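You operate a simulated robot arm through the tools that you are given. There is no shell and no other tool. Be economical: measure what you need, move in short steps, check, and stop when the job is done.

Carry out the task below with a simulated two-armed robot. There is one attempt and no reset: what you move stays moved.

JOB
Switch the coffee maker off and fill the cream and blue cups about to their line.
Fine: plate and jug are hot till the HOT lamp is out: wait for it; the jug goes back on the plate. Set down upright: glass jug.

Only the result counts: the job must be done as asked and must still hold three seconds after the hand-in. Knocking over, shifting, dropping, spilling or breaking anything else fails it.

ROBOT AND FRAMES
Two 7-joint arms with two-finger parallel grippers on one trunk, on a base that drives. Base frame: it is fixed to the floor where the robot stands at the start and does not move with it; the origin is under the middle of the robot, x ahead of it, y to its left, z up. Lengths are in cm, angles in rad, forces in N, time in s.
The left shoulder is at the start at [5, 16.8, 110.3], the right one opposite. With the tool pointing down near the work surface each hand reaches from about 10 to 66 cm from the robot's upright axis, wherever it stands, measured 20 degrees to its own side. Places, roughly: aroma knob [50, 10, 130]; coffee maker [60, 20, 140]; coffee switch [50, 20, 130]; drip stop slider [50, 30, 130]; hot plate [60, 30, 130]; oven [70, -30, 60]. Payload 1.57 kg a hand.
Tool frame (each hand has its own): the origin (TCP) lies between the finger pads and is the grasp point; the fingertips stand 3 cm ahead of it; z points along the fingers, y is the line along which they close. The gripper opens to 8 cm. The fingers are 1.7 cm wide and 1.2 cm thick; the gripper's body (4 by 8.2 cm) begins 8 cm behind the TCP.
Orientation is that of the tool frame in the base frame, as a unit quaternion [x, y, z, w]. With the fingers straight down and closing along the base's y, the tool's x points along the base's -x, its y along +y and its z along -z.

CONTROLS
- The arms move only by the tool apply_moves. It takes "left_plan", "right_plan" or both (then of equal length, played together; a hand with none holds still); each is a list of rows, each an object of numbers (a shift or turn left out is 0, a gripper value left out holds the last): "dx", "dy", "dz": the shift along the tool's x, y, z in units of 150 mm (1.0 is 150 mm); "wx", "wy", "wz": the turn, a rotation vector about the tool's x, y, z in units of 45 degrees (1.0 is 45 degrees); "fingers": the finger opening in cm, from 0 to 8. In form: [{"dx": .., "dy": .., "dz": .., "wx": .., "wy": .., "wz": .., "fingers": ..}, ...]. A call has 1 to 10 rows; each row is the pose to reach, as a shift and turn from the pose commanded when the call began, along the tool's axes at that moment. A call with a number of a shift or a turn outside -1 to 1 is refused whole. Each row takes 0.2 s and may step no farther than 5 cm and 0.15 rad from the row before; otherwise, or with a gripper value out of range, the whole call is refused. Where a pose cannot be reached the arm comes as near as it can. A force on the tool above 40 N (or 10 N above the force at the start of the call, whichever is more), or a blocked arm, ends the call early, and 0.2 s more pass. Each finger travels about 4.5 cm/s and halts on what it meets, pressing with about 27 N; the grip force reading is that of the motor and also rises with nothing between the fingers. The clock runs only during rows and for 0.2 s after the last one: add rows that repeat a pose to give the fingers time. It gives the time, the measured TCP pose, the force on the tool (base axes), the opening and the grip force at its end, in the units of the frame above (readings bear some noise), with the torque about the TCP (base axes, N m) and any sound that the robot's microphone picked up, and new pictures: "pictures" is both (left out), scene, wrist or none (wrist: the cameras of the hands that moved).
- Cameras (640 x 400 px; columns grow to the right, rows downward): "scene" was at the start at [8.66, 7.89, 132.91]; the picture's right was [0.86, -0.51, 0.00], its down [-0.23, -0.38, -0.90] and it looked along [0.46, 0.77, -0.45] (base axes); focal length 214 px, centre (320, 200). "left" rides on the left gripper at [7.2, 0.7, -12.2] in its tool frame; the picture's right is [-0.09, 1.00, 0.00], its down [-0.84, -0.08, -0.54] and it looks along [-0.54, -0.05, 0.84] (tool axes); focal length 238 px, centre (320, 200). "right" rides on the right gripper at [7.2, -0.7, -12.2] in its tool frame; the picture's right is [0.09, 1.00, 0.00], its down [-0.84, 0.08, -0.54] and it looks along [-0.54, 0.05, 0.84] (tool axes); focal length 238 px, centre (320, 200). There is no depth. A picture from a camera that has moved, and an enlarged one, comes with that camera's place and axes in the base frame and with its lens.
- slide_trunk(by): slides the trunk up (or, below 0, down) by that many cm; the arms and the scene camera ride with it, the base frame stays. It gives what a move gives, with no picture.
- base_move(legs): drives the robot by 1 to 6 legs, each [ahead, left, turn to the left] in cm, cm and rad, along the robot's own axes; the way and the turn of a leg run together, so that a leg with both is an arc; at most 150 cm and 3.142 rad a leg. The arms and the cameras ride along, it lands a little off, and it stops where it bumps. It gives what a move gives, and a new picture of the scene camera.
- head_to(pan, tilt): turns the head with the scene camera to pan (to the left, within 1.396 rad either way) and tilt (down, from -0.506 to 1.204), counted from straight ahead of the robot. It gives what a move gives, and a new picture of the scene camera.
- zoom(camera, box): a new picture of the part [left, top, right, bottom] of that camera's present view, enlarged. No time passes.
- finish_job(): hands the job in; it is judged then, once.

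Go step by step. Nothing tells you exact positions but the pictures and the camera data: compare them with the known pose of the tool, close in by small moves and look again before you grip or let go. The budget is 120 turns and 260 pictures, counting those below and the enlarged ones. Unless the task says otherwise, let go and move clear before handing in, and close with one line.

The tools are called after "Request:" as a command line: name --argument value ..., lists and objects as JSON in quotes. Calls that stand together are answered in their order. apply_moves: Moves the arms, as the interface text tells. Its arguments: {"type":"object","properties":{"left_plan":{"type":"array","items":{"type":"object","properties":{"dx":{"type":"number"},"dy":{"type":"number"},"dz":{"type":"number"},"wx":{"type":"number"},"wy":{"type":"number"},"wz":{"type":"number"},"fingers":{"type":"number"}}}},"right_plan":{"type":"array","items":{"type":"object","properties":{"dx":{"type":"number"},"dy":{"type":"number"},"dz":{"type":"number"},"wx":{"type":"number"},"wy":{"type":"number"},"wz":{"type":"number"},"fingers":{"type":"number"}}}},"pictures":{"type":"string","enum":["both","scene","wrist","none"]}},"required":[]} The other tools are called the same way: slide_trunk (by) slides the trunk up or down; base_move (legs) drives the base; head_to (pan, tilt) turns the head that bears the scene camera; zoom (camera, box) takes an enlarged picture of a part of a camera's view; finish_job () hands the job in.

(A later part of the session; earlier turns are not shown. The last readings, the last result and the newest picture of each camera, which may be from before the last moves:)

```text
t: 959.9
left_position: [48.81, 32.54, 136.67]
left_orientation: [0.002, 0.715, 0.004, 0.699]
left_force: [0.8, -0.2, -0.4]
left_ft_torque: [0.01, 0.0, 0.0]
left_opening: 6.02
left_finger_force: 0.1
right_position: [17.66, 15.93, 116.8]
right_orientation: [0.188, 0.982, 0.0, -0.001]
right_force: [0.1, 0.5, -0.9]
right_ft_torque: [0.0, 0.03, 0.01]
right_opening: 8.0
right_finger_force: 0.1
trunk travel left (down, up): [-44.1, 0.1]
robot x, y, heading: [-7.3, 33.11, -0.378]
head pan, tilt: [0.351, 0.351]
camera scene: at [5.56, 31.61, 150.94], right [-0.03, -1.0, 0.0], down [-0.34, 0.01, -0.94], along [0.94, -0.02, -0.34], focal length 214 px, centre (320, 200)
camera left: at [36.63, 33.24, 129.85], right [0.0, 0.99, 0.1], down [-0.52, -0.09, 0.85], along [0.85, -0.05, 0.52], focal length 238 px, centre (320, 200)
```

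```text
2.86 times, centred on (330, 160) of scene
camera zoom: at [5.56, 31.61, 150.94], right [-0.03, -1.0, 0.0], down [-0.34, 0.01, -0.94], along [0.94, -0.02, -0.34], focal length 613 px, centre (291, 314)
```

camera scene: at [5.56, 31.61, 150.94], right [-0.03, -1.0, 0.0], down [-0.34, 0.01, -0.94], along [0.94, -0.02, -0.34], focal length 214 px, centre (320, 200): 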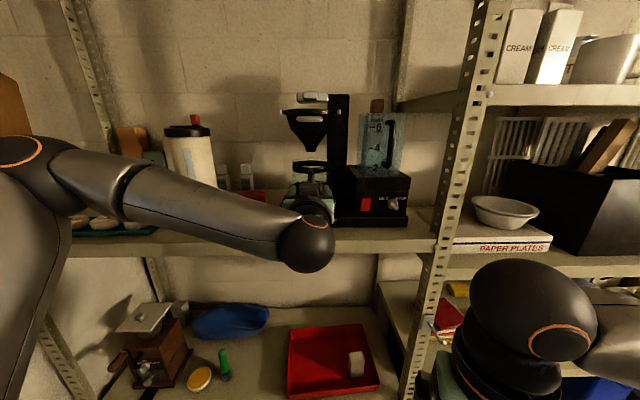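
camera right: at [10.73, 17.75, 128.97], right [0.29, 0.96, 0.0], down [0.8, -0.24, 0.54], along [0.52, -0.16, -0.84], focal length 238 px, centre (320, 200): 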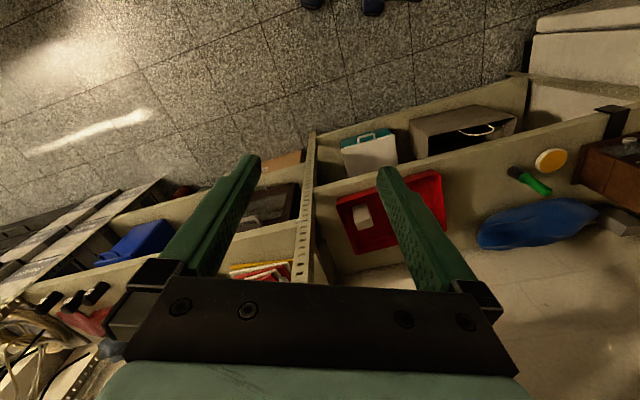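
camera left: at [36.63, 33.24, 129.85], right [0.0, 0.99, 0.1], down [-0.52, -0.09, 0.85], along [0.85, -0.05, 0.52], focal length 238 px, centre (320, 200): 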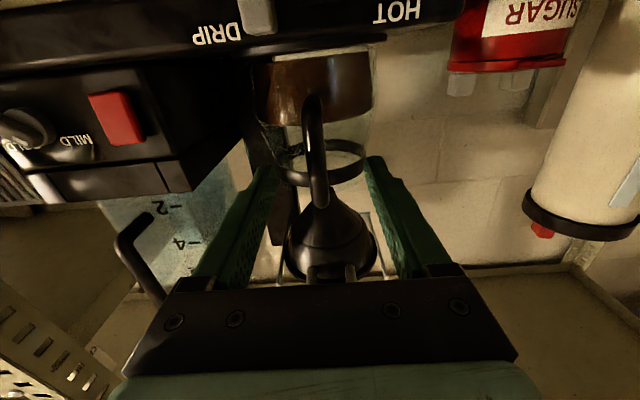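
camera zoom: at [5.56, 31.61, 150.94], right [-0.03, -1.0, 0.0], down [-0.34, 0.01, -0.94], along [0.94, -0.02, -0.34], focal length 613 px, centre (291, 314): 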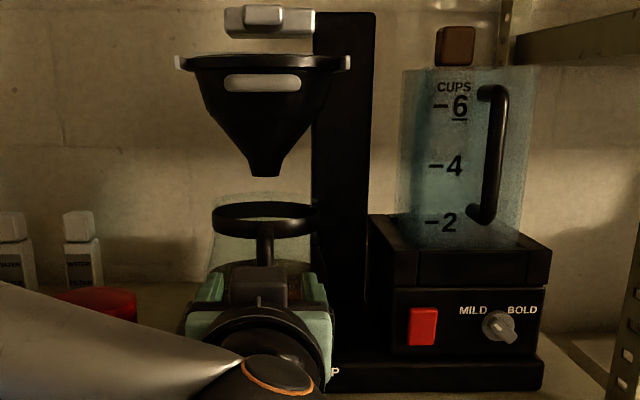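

The handle bar is at x≈52.5, centred between the fingers. I'll move in and close.

Request:
apply_moves --left_plan '[{"dz": 0.1}, {"dz": 0.18}, {"dz": 0.23}]' --pictures "wrist"

```text
t: 960.7
left_position: [52.2, 32.35, 136.5]
left_orientation: [0.001, 0.714, 0.004, 0.7]
left_force: [-0.5, -0.2, 0.0]
left_ft_torque: [0.0, 0.0, 0.01]
left_opening: 6.01
left_finger_force: 0.0
right_position: [17.49, 15.92, 116.8]
right_orientation: [0.188, 0.982, 0.0, 0.0]
right_force: [-0.3, 0.0, 0.1]
right_ft_torque: [0.0, 0.02, -0.03]
right_opening: 8.01
right_finger_force: 0.1
trunk travel left (down, up): [-44.1, 0.1]
robot x, y, heading: [-7.42, 33.45, -0.38]
head pan, tilt: [0.351, 0.351]
camera left: at [40.03, 33.04, 129.7], right [0.0, 0.99, 0.1], down [-0.53, -0.09, 0.85], along [0.85, -0.05, 0.52], focal length 238 px, centre (320, 200)
```

left: 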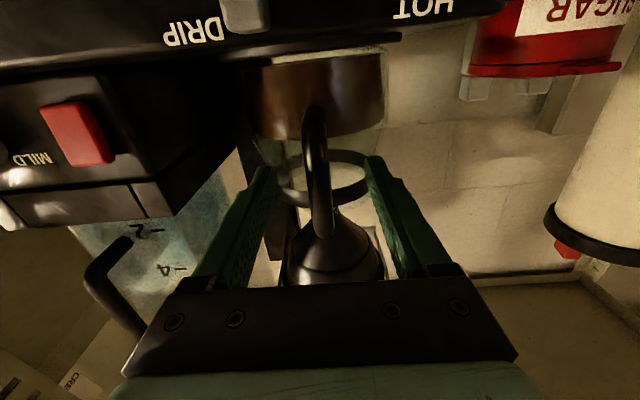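

The TCP coincides with the handle bar. Closing the grip.

Request:
apply_moves --left_plan '[{"fingers": 3}, {"fingers": 2}, {"fingers": 0}, {"fingers": 0}, {"fingers": 0}, {"fingers": 0}, {"fingers": 0}, {"fingers": 0}]'

Request:
zoom --camera "scene" --box '[250, 90, 410, 230]'

```text
t: 962.5
left_position: [52.22, 32.39, 136.59]
left_orientation: [0.001, 0.714, 0.004, 0.7]
left_force: [0.0, -0.4, 0.3]
left_ft_torque: [-0.21, 0.05, 0.03]
left_opening: 1.36
left_finger_force: 26.5
right_position: [17.49, 15.86, 116.9]
right_orientation: [0.188, 0.982, 0.0, 0.001]
right_force: [-1.1, 1.1, 0.2]
right_ft_torque: [0.01, -0.02, 0.0]
right_opening: 7.98
right_finger_force: 0.1
trunk travel left (down, up): [-44.1, 0.1]
robot x, y, heading: [-7.59, 33.48, -0.375]
head pan, tilt: [0.351, 0.351]
camera scene: at [5.53, 31.61, 150.94], right [-0.03, -1.0, 0.0], down [-0.34, 0.01, -0.94], along [0.94, -0.02, -0.34], focal length 214 px, centre (320, 200)
camera left: at [39.99, 33.05, 129.71], right [0.0, 0.99, 0.1], down [-0.53, -0.09, 0.85], along [0.85, -0.05, 0.52], focal length 238 px, centre (320, 200)
```

scene: 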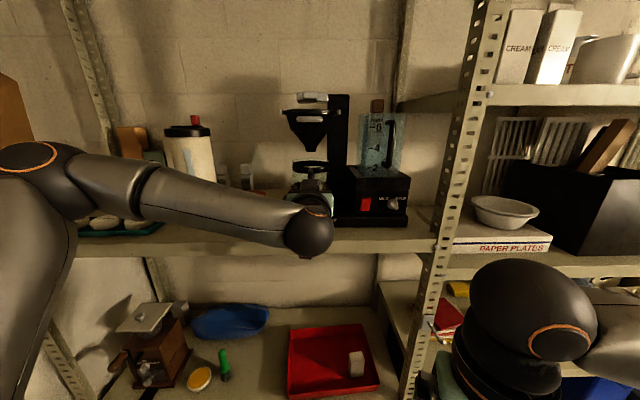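
left: 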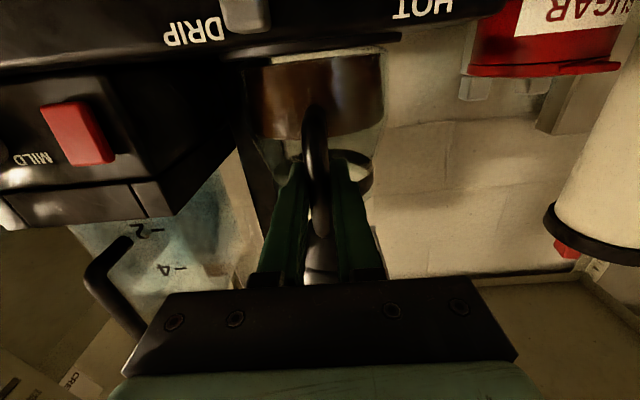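

```text
2.86 times, centred on (330, 160) of scene
camera zoom: at [5.53, 31.61, 150.94], right [-0.03, -1.0, 0.0], down [-0.34, 0.01, -0.94], along [0.94, -0.02, -0.34], focal length 613 px, centre (291, 314)
```

zoom: 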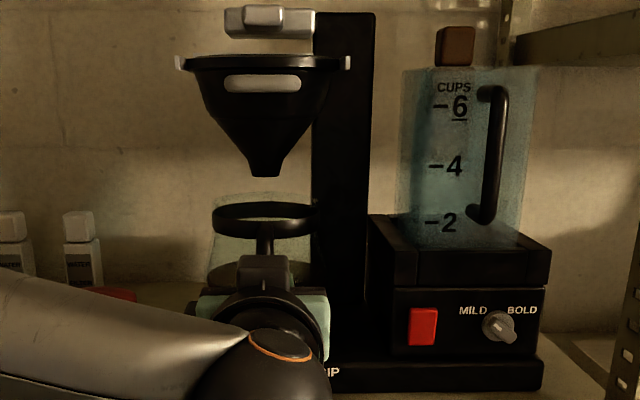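

I have a firm grip (opening 1.36). I'll lift slightly (0.8 cm) and check.

Request:
apply_moves --left_plan '[{"dx": -0.02}, {"dx": -0.04}, {"dx": -0.055}, {"dx": -0.055}]' --pictures "wrist"

Request:
zoom --camera "scene" --box '[270, 90, 380, 230]'

```text
t: 963.5
left_position: [52.35, 32.49, 137.3]
left_orientation: [0.001, 0.715, 0.004, 0.699]
left_force: [0.5, -0.2, -7.5]
left_ft_torque: [0.02, 0.58, 0.01]
left_opening: 1.34
left_finger_force: 26.9
right_position: [17.64, 16.01, 116.83]
right_orientation: [0.188, 0.982, 0.0, 0.0]
right_force: [0.4, -0.6, -0.3]
right_ft_torque: [0.01, 0.01, -0.02]
right_opening: 7.99
right_finger_force: 0.1
trunk travel left (down, up): [-44.1, 0.1]
robot x, y, heading: [-7.36, 32.87, -0.375]
head pan, tilt: [0.351, 0.351]
camera left: at [40.13, 33.14, 130.49], right [0.0, 0.99, 0.1], down [-0.52, -0.09, 0.85], along [0.85, -0.05, 0.52], focal length 238 px, centre (320, 200)
```

left: 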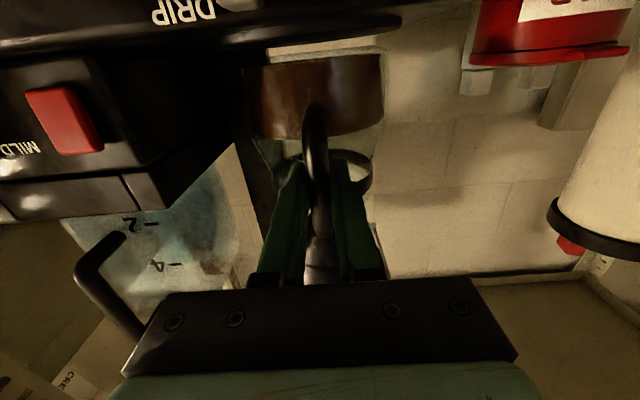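

```text
2.86 times, centred on (325, 160) of scene
camera zoom: at [5.63, 31.62, 150.93], right [-0.03, -1.0, 0.0], down [-0.34, 0.01, -0.94], along [0.94, -0.02, -0.34], focal length 613 px, centre (306, 314)
```

zoom: 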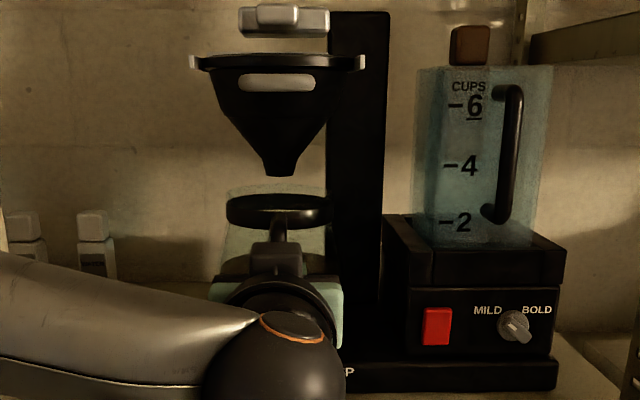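

The jug is lifted (≈7.5 N, centre ≈7.7 cm beyond the TCP). I'll draw it out straight toward the robot.

Request:
apply_moves --left_plan '[{"dz": -0.06}, {"dz": -0.14}, {"dz": -0.22}, {"dz": -0.3}, {"dz": -0.38}, {"dz": -0.46}, {"dz": -0.54}, {"dz": -0.6}, {"dz": -0.62}]'

Request:
zoom --camera "scene" --box '[250, 90, 410, 230]'

```text
t: 965.5
left_position: [42.9, 32.4, 137.44]
left_orientation: [0.001, 0.714, 0.005, 0.7]
left_force: [-0.4, 0.4, -7.9]
left_ft_torque: [-0.02, 0.58, 0.03]
left_opening: 1.34
left_finger_force: 27.2
right_position: [17.65, 15.97, 116.85]
right_orientation: [0.189, 0.982, 0.0, -0.001]
right_force: [-0.8, -0.8, -1.4]
right_ft_torque: [-0.01, 0.02, -0.01]
right_opening: 7.99
right_finger_force: 0.1
trunk travel left (down, up): [-44.1, 0.1]
robot x, y, heading: [-7.83, 33.33, -0.382]
head pan, tilt: [0.351, 0.351]
camera scene: at [5.62, 31.61, 150.93], right [-0.03, -1.0, 0.0], down [-0.34, 0.01, -0.94], along [0.94, -0.02, -0.34], focal length 214 px, centre (320, 200)
camera left: at [30.74, 33.05, 130.65], right [0.0, 0.99, 0.1], down [-0.52, -0.09, 0.85], along [0.85, -0.05, 0.52], focal length 238 px, centre (320, 200)
```

scene: 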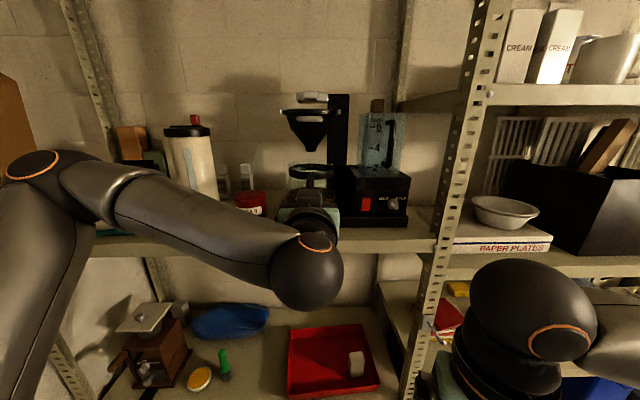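
left: 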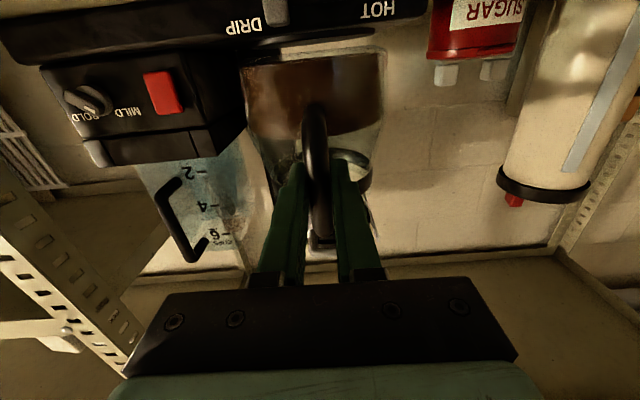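

```text
2.86 times, centred on (330, 160) of scene
camera zoom: at [5.62, 31.61, 150.93], right [-0.03, -1.0, 0.0], down [-0.34, 0.01, -0.94], along [0.94, -0.02, -0.34], focal length 613 px, centre (291, 314)
```

zoom: 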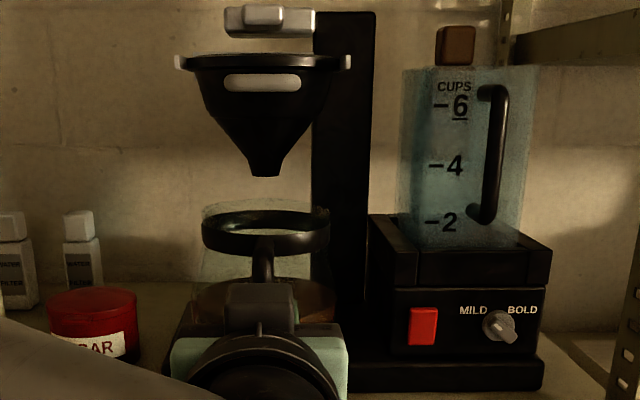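

The jug is clear of the cone and nothing drips. I'll back straight out, turn around toward the table, and stop facing it.

Request:
base_move --legs '[[-20.4, -8.2, 0], [3.0, -7.4, 0], [0, 0, 1.75], [0, 0, 1.75]]'

```text
t: 976.4
left_position: [-76.27, 6.84, 137.4]
left_orientation: [0.701, 0.138, -0.685, 0.14]
left_force: [-0.4, 0.3, -7.3]
left_ft_torque: [0.19, -0.58, 0.01]
left_opening: 1.33
left_finger_force: 26.7
right_position: [-59.07, 31.61, 116.89]
right_orientation: [1.0, 0.005, 0.0, 0.0]
right_force: [-0.3, -0.1, -0.7]
right_ft_torque: [0.02, 0.0, 0.0]
right_opening: 7.99
right_finger_force: 0.0
trunk travel left (down, up): [-44.1, 0.1]
robot x, y, heading: [-29.12, 25.39, -3.126]
head pan, tilt: [0.351, 0.351]
camera scene: at [-42.11, 21.75, 150.93], right [-0.36, 0.93, 0.0], down [0.32, 0.12, -0.94], along [-0.88, -0.33, -0.34], focal length 214 px, centre (320, 200)
```

scene: 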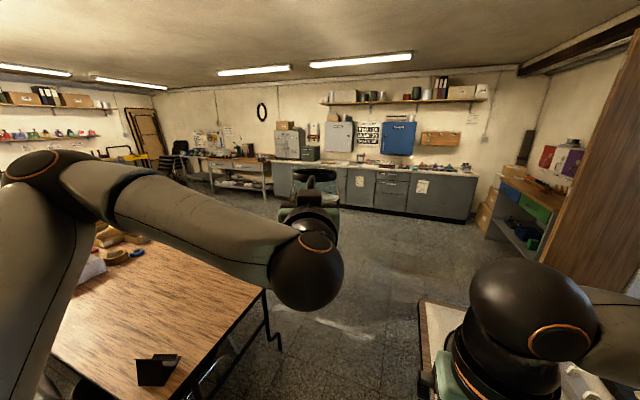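

Heading is good. I'll now yaw the jug to the right (keeping it upright) so it can pour from the side with the cup in the head camera's view.

Request:
apply_moves --left_plan '[{"dy": 0.06, "dz": -0.01, "wx": 0.16}, {"dy": 0.13, "dz": -0.02, "wx": 0.33}, {"dy": 0.2, "dz": -0.03, "wx": 0.5}, {"dy": 0.27, "dz": -0.04, "wx": 0.67}, {"dy": 0.34, "dz": -0.05, "wx": 0.83}, {"dy": 0.41, "dz": -0.05, "wx": 1.0}]' --pictures "none"

Request:
apply_moves --left_plan '[{"wx": 0.13}, {"wx": 0.26}]' --pictures "scene"

```text
t: 977.8
left_position: [-73.09, 1.34, 137.52]
left_orientation: [0.701, -0.135, -0.686, -0.14]
left_force: [0.1, 1.4, -7.2]
left_ft_torque: [-0.27, -0.52, -0.01]
left_opening: 1.35
left_finger_force: 27.0
right_position: [-59.01, 31.63, 116.79]
right_orientation: [1.0, 0.006, 0.001, 0.001]
right_force: [-0.4, -0.3, -0.4]
right_ft_torque: [-0.01, 0.02, -0.01]
right_opening: 8.0
right_finger_force: 0.1
trunk travel left (down, up): [-44.1, 0.1]
robot x, y, heading: [-29.32, 24.81, -3.133]
head pan, tilt: [0.351, 0.351]
```

```text
t: 978.4
left_position: [-73.11, 1.47, 137.52]
left_orientation: [0.684, -0.205, -0.668, -0.21]
left_force: [0.7, -0.5, -7.4]
left_ft_torque: [-0.39, -0.43, 0.02]
left_opening: 1.35
left_finger_force: 26.8
right_position: [-59.16, 31.76, 116.71]
right_orientation: [1.0, 0.004, 0.001, 0.0]
right_force: [0.0, 0.7, 1.0]
right_ft_torque: [0.02, -0.01, 0.0]
right_opening: 8.0
right_finger_force: 0.0
trunk travel left (down, up): [-44.1, 0.1]
robot x, y, heading: [-29.26, 25.24, -3.131]
head pan, tilt: [0.351, 0.351]
camera scene: at [-42.12, 21.78, 150.93], right [-0.36, 0.93, 0.0], down [0.32, 0.12, -0.94], along [-0.88, -0.33, -0.34], focal length 214 px, centre (320, 200)
```

scene: 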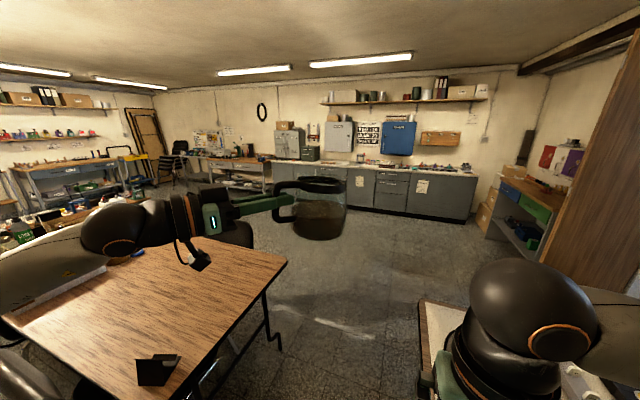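

The jug is upright, pointing right, and in clear view. I'll drive so that the spout is over the cream cup, then lower the trunk.

Request:
base_move --legs '[[-21, -43.7, 0]]'

Request:
slide_trunk --by -24

Request:
head_to --pan 0.35 --tilt 0.65

Request:
zoom --camera "scene" --box '[200, 80, 440, 320]'

```text
t: 981.2
left_position: [-52.14, 44.59, 137.33]
left_orientation: [0.683, -0.209, -0.667, -0.214]
left_force: [-0.2, -1.1, -7.7]
left_ft_torque: [-0.35, -0.48, 0.06]
left_opening: 1.34
left_finger_force: 27.0
right_position: [-37.87, 74.72, 116.8]
right_orientation: [1.0, 0.0, 0.0, 0.0]
right_force: [-1.1, -0.5, 0.0]
right_ft_torque: [0.0, -0.01, -0.01]
right_opening: 8.01
right_finger_force: 0.1
trunk travel left (down, up): [-44.1, 0.1]
robot x, y, heading: [-7.84, 67.82, -3.134]
head pan, tilt: [0.351, 0.351]
camera scene: at [-20.93, 64.63, 150.94], right [-0.35, 0.94, 0.0], down [0.32, 0.12, -0.94], along [-0.88, -0.32, -0.34], focal length 214 px, centre (320, 200)
```

scene: 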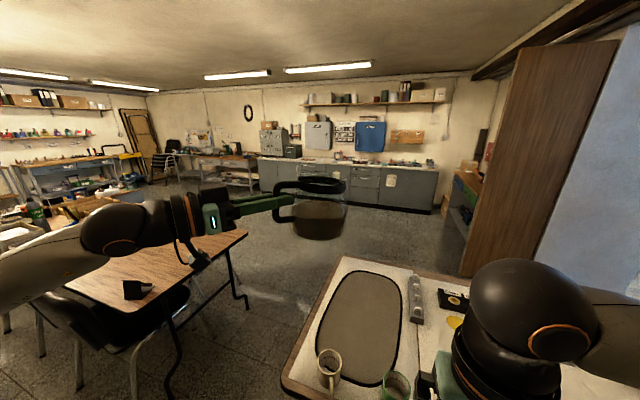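

```text
t: 983.7
left_position: [-52.26, 44.61, 113.56]
left_orientation: [0.682, -0.209, -0.667, -0.214]
left_force: [0.3, 0.0, -7.7]
left_ft_torque: [-0.36, -0.46, 0.01]
left_opening: 1.33
left_finger_force: 26.8
right_position: [-37.74, 74.82, 92.83]
right_orientation: [1.0, -0.001, 0.001, -0.001]
right_force: [0.3, -0.3, -0.4]
right_ft_torque: [0.01, 0.02, -0.03]
right_opening: 7.99
right_finger_force: 0.0
trunk travel left (down, up): [-20.1, 24.1]
robot x, y, heading: [-8.31, 67.95, -3.145]
head pan, tilt: [0.351, 0.351]
```

```text
t: 984.5
left_position: [-52.16, 44.55, 113.52]
left_orientation: [0.684, -0.208, -0.666, -0.213]
left_force: [0.4, 0.5, -7.1]
left_ft_torque: [-0.39, -0.44, 0.01]
left_opening: 1.35
left_finger_force: 26.8
right_position: [-37.91, 74.75, 92.87]
right_orientation: [1.0, 0.0, 0.001, 0.0]
right_force: [-0.4, -0.7, 0.0]
right_ft_torque: [0.01, 0.0, 0.0]
right_opening: 8.0
right_finger_force: 0.0
trunk travel left (down, up): [-20.1, 24.1]
robot x, y, heading: [-8.32, 67.77, -3.136]
head pan, tilt: [0.351, 0.649]
camera scene: at [-20.34, 64.81, 124.23], right [-0.35, 0.94, 0.0], down [0.57, 0.21, -0.8], along [-0.75, -0.27, -0.6], focal length 214 px, centre (320, 200)
```

scene: 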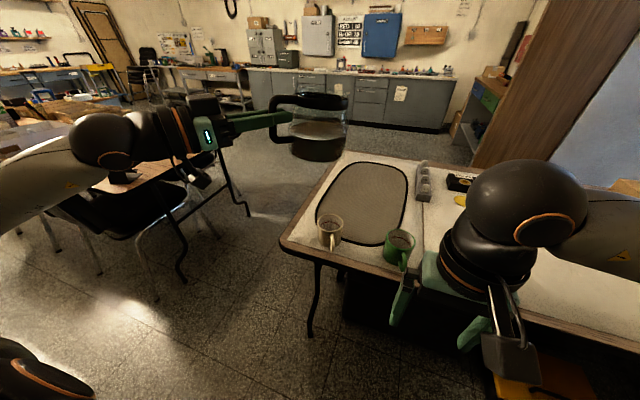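

```text
1.67 times, centred on (320, 200) of scene
camera zoom: at [-20.34, 64.81, 124.23], right [-0.35, 0.94, 0.0], down [0.57, 0.21, -0.8], along [-0.75, -0.27, -0.6], focal length 358 px, centre (320, 200)
```

zoom: 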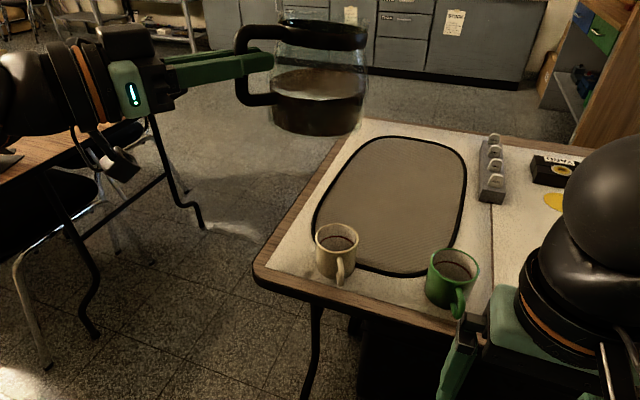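

I'll zoom in on the jug to check its tilt and spout, and on the cup.

Request:
zoom --camera "scene" --box '[250, 80, 370, 170]'

Request:
zoom --camera "scene" --box '[300, 200, 430, 270]'

Request:
zoom --camera "left" --box '[0, 0, 640, 400]'

```text
4.44 times, centred on (310, 125) of scene
camera zoom: at [-20.34, 64.81, 124.23], right [-0.35, 0.94, 0.0], down [0.57, 0.21, -0.8], along [-0.75, -0.27, -0.6], focal length 953 px, centre (364, 533)
```

zoom: 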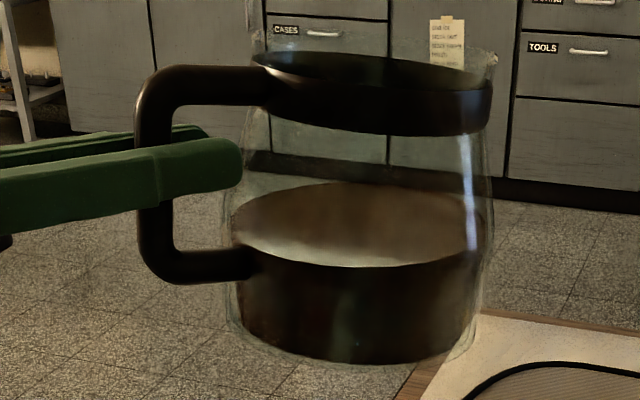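

```text
4.92 times, centred on (365, 235) of scene
camera zoom: at [-20.34, 64.81, 124.23], right [-0.35, 0.94, 0.0], down [0.57, 0.21, -0.8], along [-0.75, -0.27, -0.6], focal length 1056 px, centre (98, 28)
```

zoom: 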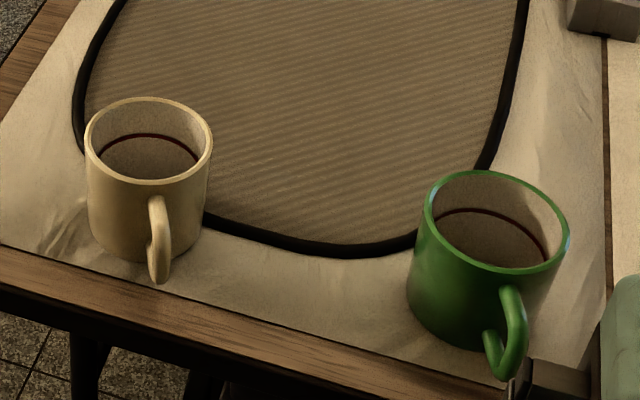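

```text
1.00 times, centred on (320, 200) of left (not enlarged: the box is as wide or as high as the picture)
camera zoom: at [-42.22, 36.99, 106.6], right [-0.57, -0.82, 0.08], down [0.47, -0.25, 0.85], along [-0.67, 0.52, 0.52], focal length 238 px, centre (320, 200)
```

zoom: 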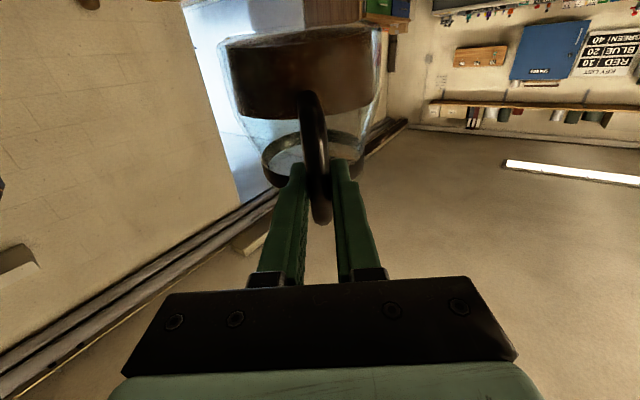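

The jug spout is about 16 cm ahead and 2 cm above the TCP. I'll lower and pitch it to ~35° over the cream cup (no pour expected yet).

Request:
apply_moves --left_plan '[{"dx": 0.15, "dy": -0.01, "dz": -0.04, "wy": 0.13}, {"dx": 0.3, "dy": -0.02, "dz": -0.07, "wy": 0.26}, {"dx": 0.45, "dy": -0.027, "dz": -0.09, "wy": 0.39}, {"dx": 0.6, "dy": -0.027, "dz": -0.1, "wy": 0.52}, {"dx": 0.75, "dy": -0.027, "dz": -0.1, "wy": 0.65}, {"dx": 0.88, "dy": -0.027, "dz": -0.1, "wy": 0.78}]' --pictures "scene"

Request:
zoom --camera "scene" --box '[230, 130, 430, 270]'

```text
t: 985.9
left_position: [-50.44, 44.14, 100.07]
left_orientation: [0.852, -0.263, -0.43, -0.14]
left_force: [-0.4, 0.9, -7.4]
left_ft_torque: [-0.23, -0.17, 0.0]
left_opening: 1.33
left_finger_force: 27.0
right_position: [-37.87, 74.74, 92.76]
right_orientation: [1.0, -0.001, 0.001, 0.0]
right_force: [-0.2, -0.2, 0.7]
right_ft_torque: [-0.01, 0.01, 0.01]
right_opening: 7.98
right_finger_force: 0.0
trunk travel left (down, up): [-20.1, 24.1]
robot x, y, heading: [-8.37, 68.06, -3.139]
head pan, tilt: [0.351, 0.649]
camera scene: at [-20.35, 64.82, 124.22], right [-0.35, 0.94, 0.0], down [0.57, 0.21, -0.8], along [-0.75, -0.27, -0.61], focal length 214 px, centre (320, 200)
```

scene: 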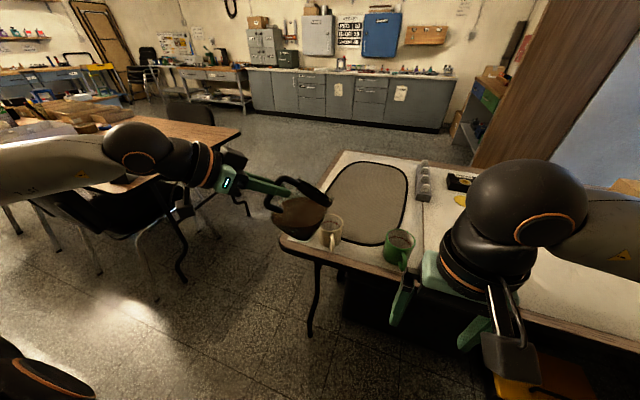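

```text
2.86 times, centred on (330, 200) of scene
camera zoom: at [-20.35, 64.82, 124.22], right [-0.35, 0.94, 0.0], down [0.57, 0.21, -0.8], along [-0.75, -0.27, -0.61], focal length 613 px, centre (291, 200)
```

zoom: 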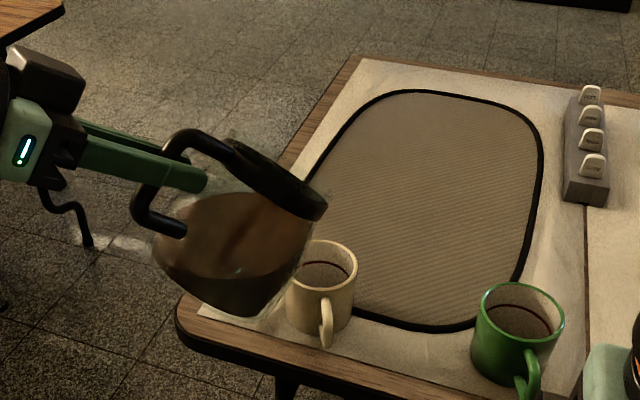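

The model matches (spout just over the cup). I'll tilt to ~50° total, moving the spout to stay over the cup.

Request:
apply_moves --left_plan '[{"dx": 0.035, "dz": 0.065, "wy": 0.111}, {"dx": 0.065, "dz": 0.151, "wy": 0.222}, {"dx": -0.024, "dz": 0.162, "wy": 0.333}]' --pictures "scene"

Request:
zoom --camera "scene" --box '[250, 150, 400, 260]'

```text
t: 986.7
left_position: [-52.07, 45.21, 99.16]
left_orientation: [0.901, -0.279, -0.315, -0.106]
left_force: [0.1, -0.6, -7.5]
left_ft_torque: [-0.11, -0.1, -0.01]
left_opening: 1.37
left_finger_force: 27.5
right_position: [-37.9, 74.7, 92.86]
right_orientation: [1.0, 0.0, 0.001, 0.0]
right_force: [-0.4, -0.4, -0.5]
right_ft_torque: [0.02, 0.02, -0.02]
right_opening: 7.99
right_finger_force: 0.0
trunk travel left (down, up): [-20.1, 24.1]
robot x, y, heading: [-8.09, 68.1, -3.141]
head pan, tilt: [0.351, 0.649]
camera scene: at [-20.35, 64.83, 124.23], right [-0.35, 0.94, 0.0], down [0.57, 0.21, -0.8], along [-0.75, -0.27, -0.61], focal length 214 px, centre (320, 200)
```

scene: 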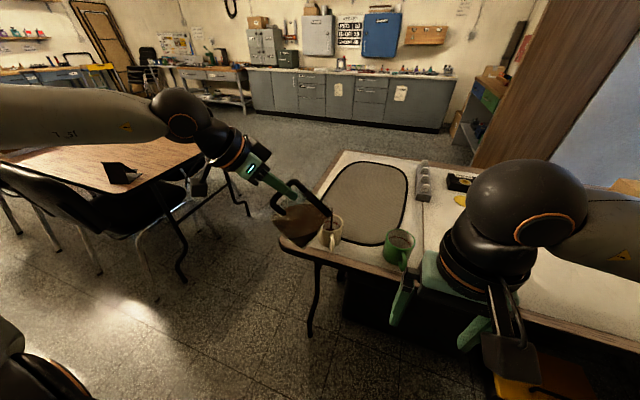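

```text
3.64 times, centred on (325, 205) of scene
camera zoom: at [-20.35, 64.83, 124.23], right [-0.35, 0.94, 0.0], down [0.57, 0.21, -0.8], along [-0.75, -0.27, -0.61], focal length 780 px, centre (302, 182)
```

zoom: 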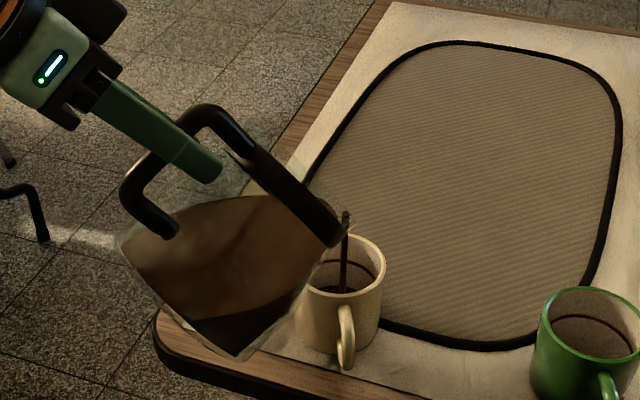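

Coffee is streaming into the cream cup. I'll hold briefly and check the level.

Request:
apply_moves --left_plan '[{"dx": 0}, {"dx": 0}]' --pictures "none"

Request:
zoom --camera "scene" --box '[300, 180, 360, 260]'

```text
t: 987.3
left_position: [-52.07, 45.24, 99.24]
left_orientation: [0.901, -0.279, -0.315, -0.105]
left_force: [-0.4, -0.8, -7.2]
left_ft_torque: [-0.14, -0.08, -0.01]
left_opening: 1.33
left_finger_force: 26.9
right_position: [-37.86, 74.65, 92.73]
right_orientation: [1.0, 0.0, 0.001, 0.001]
right_force: [-0.1, 0.3, -0.5]
right_ft_torque: [0.01, 0.01, -0.03]
right_opening: 8.02
right_finger_force: 0.1
trunk travel left (down, up): [-20.1, 24.1]
robot x, y, heading: [-8.34, 67.72, -3.138]
head pan, tilt: [0.351, 0.649]
```

```text
5.00 times, centred on (330, 220) of scene
camera zoom: at [-20.33, 64.81, 124.23], right [-0.35, 0.94, 0.0], down [0.57, 0.21, -0.8], along [-0.75, -0.27, -0.61], focal length 1072 px, centre (270, 100)
```

zoom: 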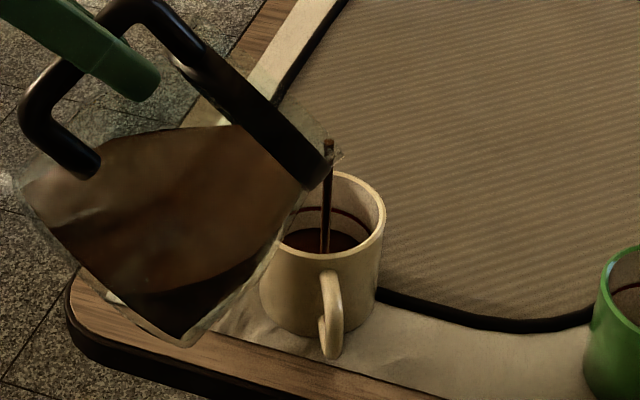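

The level is rising, somewhat below the line. One more short hold.

Request:
apply_moves --left_plan '[{"dx": 0}]' --pictures "none"

Request:
zoom --camera "scene" --box '[310, 200, 350, 250]'

```text
t: 987.7
left_position: [-52.17, 45.17, 99.17]
left_orientation: [0.901, -0.279, -0.315, -0.105]
left_force: [0.4, -0.1, -6.6]
left_ft_torque: [-0.1, -0.05, -0.05]
left_opening: 1.35
left_finger_force: 27.2
right_position: [-37.75, 74.7, 92.78]
right_orientation: [1.0, 0.0, 0.001, 0.0]
right_force: [-0.4, -0.4, 0.6]
right_ft_torque: [0.0, 0.03, 0.01]
right_opening: 8.02
right_finger_force: 0.1
trunk travel left (down, up): [-20.1, 24.1]
robot x, y, heading: [-7.94, 67.98, -3.142]
head pan, tilt: [0.351, 0.649]
```

```text
8.00 times, centred on (330, 225) of scene
camera zoom: at [-20.33, 64.81, 124.23], right [-0.35, 0.94, 0.0], down [0.57, 0.21, -0.8], along [-0.75, -0.27, -0.6], focal length 1716 px, centre (240, 0)
```

zoom: 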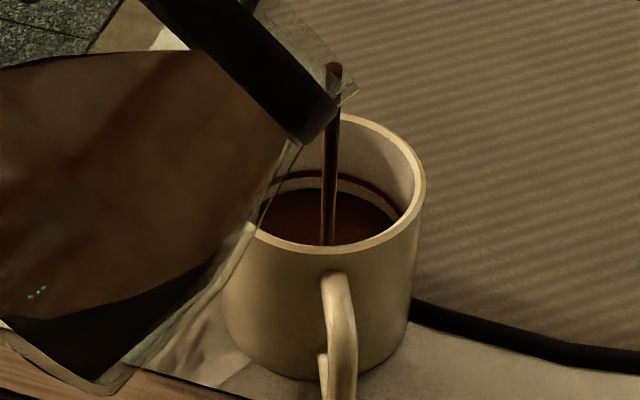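

Almost at the line; I'll tilt back now.

Request:
apply_moves --left_plan '[{"dx": 0.05, "dz": -0.043, "wy": -0.185}, {"dx": 0.123, "dz": -0.103, "wy": -0.37}, {"dx": 0.093, "dz": -0.25, "wy": -0.54}, {"dx": 0.093, "dz": -0.25, "wy": -0.54}]' --pictures "scene"

Request:
zoom --camera "scene" --box '[300, 190, 360, 260]'

```text
t: 988.7
left_position: [-49.41, 43.17, 101.2]
left_orientation: [0.814, -0.251, -0.498, -0.161]
left_force: [-0.5, -1.2, -6.4]
left_ft_torque: [-0.21, -0.27, 0.01]
left_opening: 1.35
left_finger_force: 26.8
right_position: [-37.77, 74.75, 92.91]
right_orientation: [1.0, 0.0, 0.002, 0.0]
right_force: [0.3, -0.9, -0.1]
right_ft_torque: [0.01, -0.01, 0.03]
right_opening: 7.99
right_finger_force: 0.0
trunk travel left (down, up): [-20.1, 24.1]
robot x, y, heading: [-8.12, 67.63, -3.139]
head pan, tilt: [0.351, 0.649]
camera scene: at [-20.33, 64.81, 124.23], right [-0.34, 0.94, 0.0], down [0.57, 0.21, -0.8], along [-0.75, -0.27, -0.61], focal length 214 px, centre (320, 200)
```

scene: 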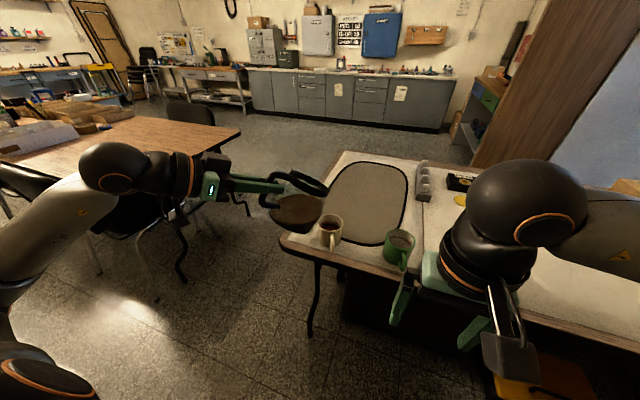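

```text
5.71 times, centred on (330, 225) of scene
camera zoom: at [-20.33, 64.81, 124.23], right [-0.34, 0.94, 0.0], down [0.57, 0.21, -0.8], along [-0.75, -0.27, -0.61], focal length 1226 px, centre (263, 57)
```

zoom: 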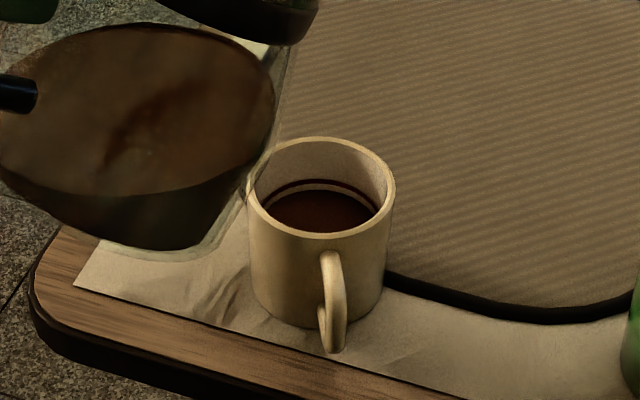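

The flow has stopped; I'll measure the remaining gap to the line closely.

Request:
zoom --camera "scene" --box '[318, 208, 344, 236]'

```text
14.29 times, centred on (331, 222) of scene
camera zoom: at [-20.33, 64.81, 124.23], right [-0.34, 0.94, 0.0], down [0.57, 0.21, -0.8], along [-0.75, -0.27, -0.61], focal length 3064 px, centre (163, -114)
```

zoom: 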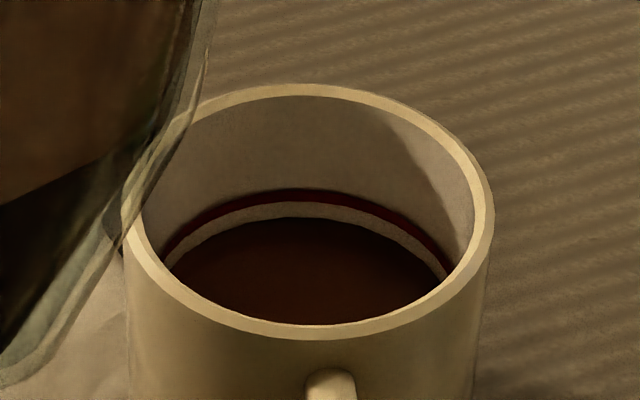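

The level is about 0.45 cm below the line. I'll top up gently by returning to slightly past the previous tilt.

Request:
apply_moves --left_plan '[{"dx": 0.086, "dz": 0.125, "wy": 0.18}, {"dx": 0.047, "dz": 0.203, "wy": 0.36}, {"dx": 0.018, "dz": 0.261, "wy": 0.542}]' --pictures "none"

Request:
zoom --camera "scene" --box '[310, 195, 352, 237]'

```text
t: 989.5
left_position: [-51.93, 45.29, 99.15]
left_orientation: [0.902, -0.28, -0.313, -0.104]
left_force: [0.5, -0.9, -6.7]
left_ft_torque: [-0.04, -0.05, 0.0]
left_opening: 1.35
left_finger_force: 26.9
right_position: [-37.93, 74.75, 92.81]
right_orientation: [1.0, 0.001, 0.001, 0.0]
right_force: [-0.4, 0.2, -0.1]
right_ft_torque: [0.0, -0.05, -0.02]
right_opening: 7.99
right_finger_force: 0.1
trunk travel left (down, up): [-20.1, 24.1]
robot x, y, heading: [-8.31, 68.1, -3.143]
head pan, tilt: [0.351, 0.649]
```

```text
9.52 times, centred on (331, 216) of scene
camera zoom: at [-20.39, 64.79, 124.22], right [-0.35, 0.94, 0.0], down [0.57, 0.21, -0.8], along [-0.75, -0.27, -0.61], focal length 2043 px, centre (215, 48)
```

zoom: 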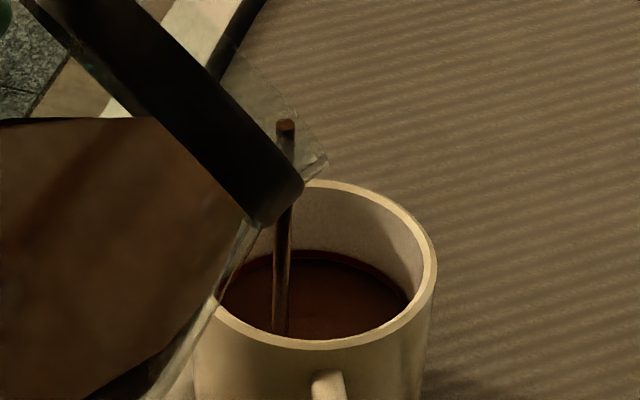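

The level has reached the line; tilting back at once.

Request:
apply_moves --left_plan '[{"dx": 0.05, "dz": -0.043, "wy": -0.19}, {"dx": 0.123, "dz": -0.103, "wy": -0.38}, {"dx": 0.093, "dz": -0.25, "wy": -0.56}, {"dx": 0.093, "dz": -0.25, "wy": -0.56}]' --pictures "none"

Request:
zoom --camera "scene" --box '[318, 208, 344, 236]'

```text
t: 990.5
left_position: [-49.24, 43.25, 101.14]
left_orientation: [0.811, -0.25, -0.503, -0.163]
left_force: [0.1, -0.7, -6.4]
left_ft_torque: [-0.2, -0.28, 0.02]
left_opening: 1.35
left_finger_force: 27.0
right_position: [-37.84, 74.77, 92.97]
right_orientation: [1.0, 0.001, 0.001, 0.0]
right_force: [-0.5, -0.6, 0.4]
right_ft_torque: [0.01, 0.02, 0.0]
right_opening: 8.02
right_finger_force: 0.1
trunk travel left (down, up): [-20.1, 24.1]
robot x, y, heading: [-7.84, 68.09, -3.142]
head pan, tilt: [0.351, 0.649]
```

```text
14.29 times, centred on (331, 222) of scene
camera zoom: at [-20.32, 64.83, 124.23], right [-0.34, 0.94, 0.0], down [0.57, 0.21, -0.8], along [-0.75, -0.27, -0.6], focal length 3064 px, centre (163, -114)
```

zoom: 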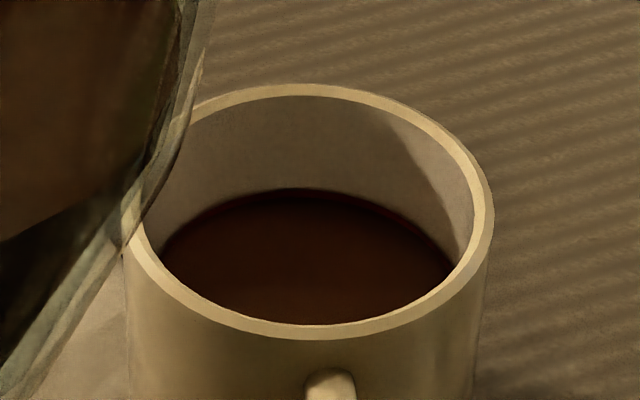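

The cream cup is exactly at its line. I'll bring the jug upright and raise it, then drive to face the blue cup.

Request:
apply_moves --left_plan '[{"dx": -0.148, "dz": -0.09, "wy": -0.12}, {"dx": -0.297, "dz": -0.181, "wy": -0.24}, {"dx": -0.445, "dz": -0.272, "wy": -0.36}, {"dx": -0.594, "dz": -0.362, "wy": -0.48}, {"dx": -0.742, "dz": -0.453, "wy": -0.6}]' --pictures "none"

Request:
base_move --legs '[[0.9, -7, 0], [0, 0, -0.577]]'

Request:
zoom --camera "scene" --box '[200, 60, 440, 300]'

```text
t: 991.7
left_position: [-48.0, 42.43, 114.3]
left_orientation: [-0.671, 0.205, 0.679, 0.217]
left_force: [-0.1, 0.3, -6.0]
left_ft_torque: [-0.29, -0.41, 0.0]
left_opening: 1.33
left_finger_force: 27.8
right_position: [-37.82, 74.69, 92.83]
right_orientation: [1.0, 0.0, 0.001, 0.0]
right_force: [-0.2, -0.3, 0.1]
right_ft_torque: [0.05, 0.01, -0.01]
right_opening: 8.01
right_finger_force: 0.1
trunk travel left (down, up): [-20.1, 24.1]
robot x, y, heading: [-8.23, 67.79, -3.136]
head pan, tilt: [0.351, 0.649]
```

```text
t: 994.3
left_position: [-56.34, 75.99, 114.33]
left_orientation: [-0.583, 0.39, 0.587, 0.405]
left_force: [-1.5, -0.8, -6.7]
left_ft_torque: [-0.51, -0.2, 0.03]
left_opening: 1.34
left_finger_force: 26.6
right_position: [-29.85, 97.23, 92.79]
right_orientation: [0.957, -0.29, 0.0, 0.0]
right_force: [-0.1, 0.7, -0.3]
right_ft_torque: [-0.01, 0.01, -0.01]
right_opening: 8.01
right_finger_force: 0.0
trunk travel left (down, up): [-20.1, 24.1]
robot x, y, heading: [-8.6, 75.02, 2.553]
head pan, tilt: [0.351, 0.649]
camera scene: at [-20.86, 79.26, 124.23], right [0.23, 0.97, 0.0], down [0.59, -0.14, -0.8], along [-0.77, 0.19, -0.6], focal length 214 px, centre (320, 200)
```

scene: 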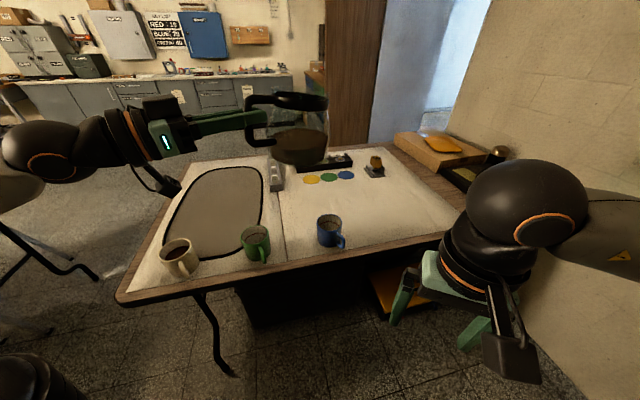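

```text
1.67 times, centred on (320, 180) of scene
camera zoom: at [-20.86, 79.26, 124.23], right [0.23, 0.97, 0.0], down [0.59, -0.14, -0.8], along [-0.77, 0.19, -0.6], focal length 358 px, centre (320, 233)
```

zoom: 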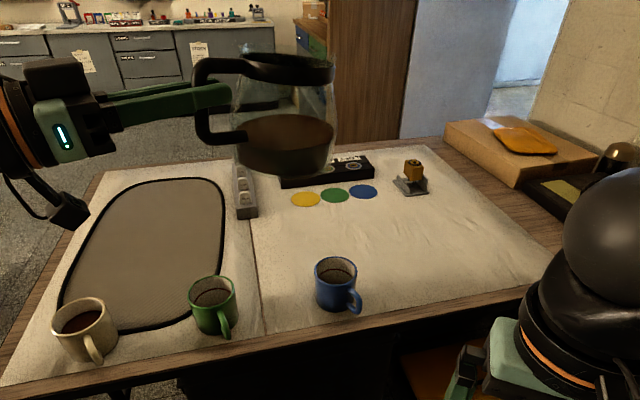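

The cream cup is fine. The blue cup sits about 18 cm ahead of the TCP along the pour direction; I'll lower and pre-tilt to 35°.

Request:
apply_moves --left_plan '[{"dx": 0.16, "dy": 0.01, "dz": 0.03, "wy": 0.133}, {"dx": 0.32, "dy": 0.02, "dz": 0.06, "wy": 0.267}, {"dx": 0.48, "dy": 0.03, "dz": 0.1, "wy": 0.4}, {"dx": 0.64, "dy": 0.035, "dz": 0.13, "wy": 0.533}, {"dx": 0.8, "dy": 0.035, "dz": 0.16, "wy": 0.667}, {"dx": 0.95, "dy": 0.035, "dz": 0.19, "wy": 0.8}]' --pictures "scene"

Request:
zoom --camera "scene" --box '[240, 140, 400, 260]'

```text
t: 995.7
left_position: [-57.99, 78.85, 99.88]
left_orientation: [0.736, -0.497, -0.377, -0.264]
left_force: [0.0, 0.6, -6.8]
left_ft_torque: [-0.23, -0.1, 0.0]
left_opening: 1.32
left_finger_force: 27.3
right_position: [-29.9, 97.28, 92.69]
right_orientation: [0.957, -0.289, 0.001, 0.0]
right_force: [-0.1, 0.1, -1.0]
right_ft_torque: [0.0, 0.0, 0.01]
right_opening: 7.98
right_finger_force: 0.0
trunk travel left (down, up): [-20.1, 24.1]
robot x, y, heading: [-9.36, 75.03, 2.556]
head pan, tilt: [0.351, 0.649]
camera scene: at [-20.88, 79.27, 124.23], right [0.23, 0.97, 0.0], down [0.59, -0.14, -0.8], along [-0.77, 0.19, -0.61], focal length 214 px, centre (320, 200)
```

scene: 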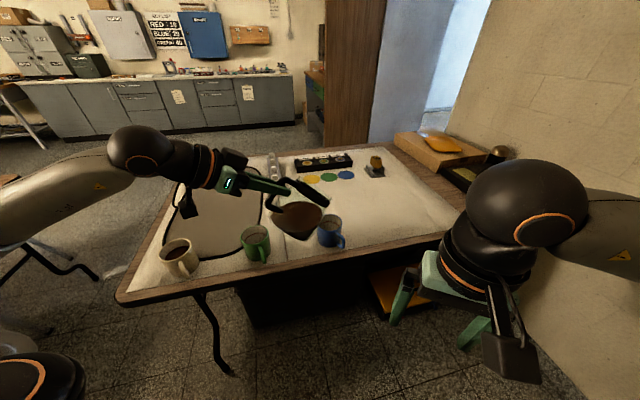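

```text
3.33 times, centred on (320, 200) of scene
camera zoom: at [-20.88, 79.27, 124.23], right [0.23, 0.97, 0.0], down [0.59, -0.14, -0.8], along [-0.77, 0.19, -0.61], focal length 715 px, centre (320, 200)
```

zoom: 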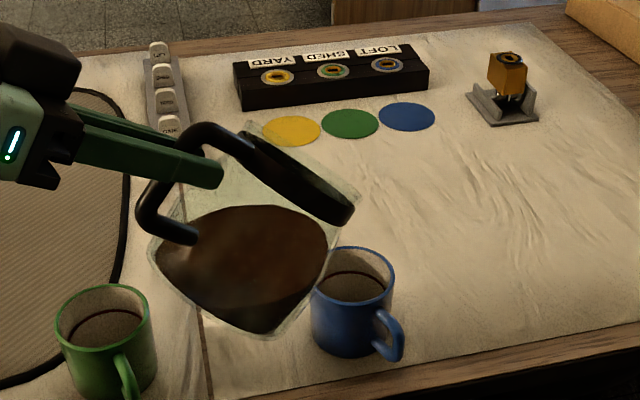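

Same relative geometry as for the cream cup. Tilting on to ~52°.

Request:
apply_moves --left_plan '[{"dx": 0.035, "dz": 0.065, "wy": 0.13}, {"dx": 0.065, "dz": 0.151, "wy": 0.25}, {"dx": -0.024, "dz": 0.165, "wy": 0.37}]' --pictures "none"

Request:
zoom --camera "scene" --box '[280, 170, 380, 260]'

```text
t: 996.5
left_position: [-58.69, 80.7, 98.97]
left_orientation: [0.783, -0.53, -0.266, -0.188]
left_force: [0.7, -0.8, -6.6]
left_ft_torque: [-0.07, 0.02, 0.0]
left_opening: 1.33
left_finger_force: 26.9
right_position: [-29.98, 97.14, 92.84]
right_orientation: [0.957, -0.29, 0.001, 0.0]
right_force: [-0.2, 0.2, 0.0]
right_ft_torque: [0.03, 0.01, -0.02]
right_opening: 7.99
right_finger_force: 0.1
trunk travel left (down, up): [-20.1, 24.1]
robot x, y, heading: [-9.43, 75.13, 2.561]
head pan, tilt: [0.351, 0.649]
```

```text
4.44 times, centred on (330, 215) of scene
camera zoom: at [-20.86, 79.28, 124.23], right [0.23, 0.97, 0.0], down [0.59, -0.14, -0.8], along [-0.77, 0.19, -0.6], focal length 953 px, centre (276, 133)
```

zoom: 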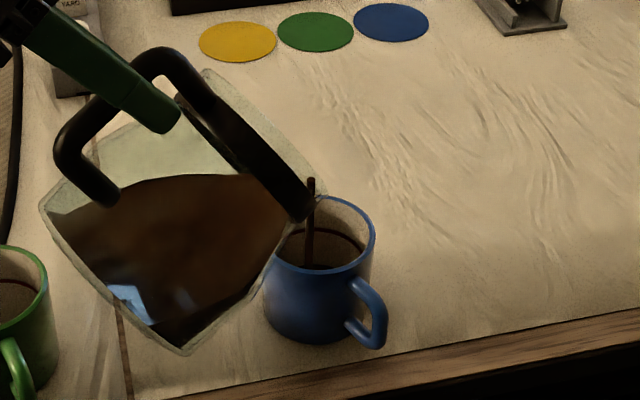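

Flowing into the blue cup. I'll hold and check.

Request:
apply_moves --left_plan '[{"dx": 0}, {"dx": 0}]' --pictures "none"

Request:
zoom --camera "scene" --box '[310, 200, 352, 242]'

```text
t: 997.1
left_position: [-58.63, 80.8, 98.8]
left_orientation: [0.782, -0.53, -0.267, -0.189]
left_force: [-0.6, -0.4, -6.6]
left_ft_torque: [-0.1, -0.03, 0.02]
left_opening: 1.31
left_finger_force: 26.9
right_position: [-30.0, 97.21, 92.87]
right_orientation: [0.957, -0.29, 0.001, 0.0]
right_force: [0.3, 0.1, -0.6]
right_ft_torque: [-0.03, -0.01, -0.01]
right_opening: 8.01
right_finger_force: 0.0
trunk travel left (down, up): [-20.1, 24.1]
robot x, y, heading: [-8.95, 74.95, 2.555]
head pan, tilt: [0.351, 0.649]
```

```text
9.52 times, centred on (331, 221) of scene
camera zoom: at [-20.86, 79.26, 124.23], right [0.23, 0.97, 0.0], down [0.59, -0.14, -0.8], along [-0.77, 0.19, -0.6], focal length 2043 px, centre (215, 0)
```

zoom: 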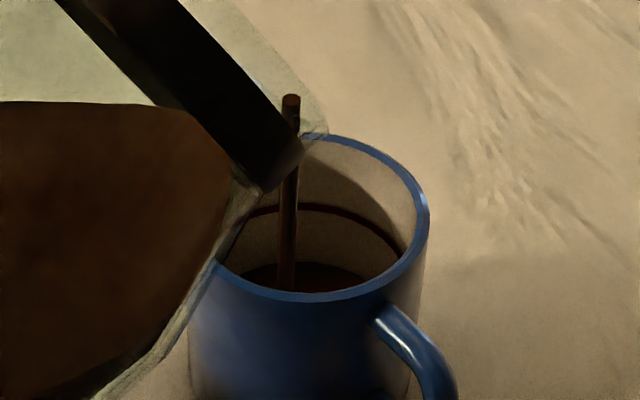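

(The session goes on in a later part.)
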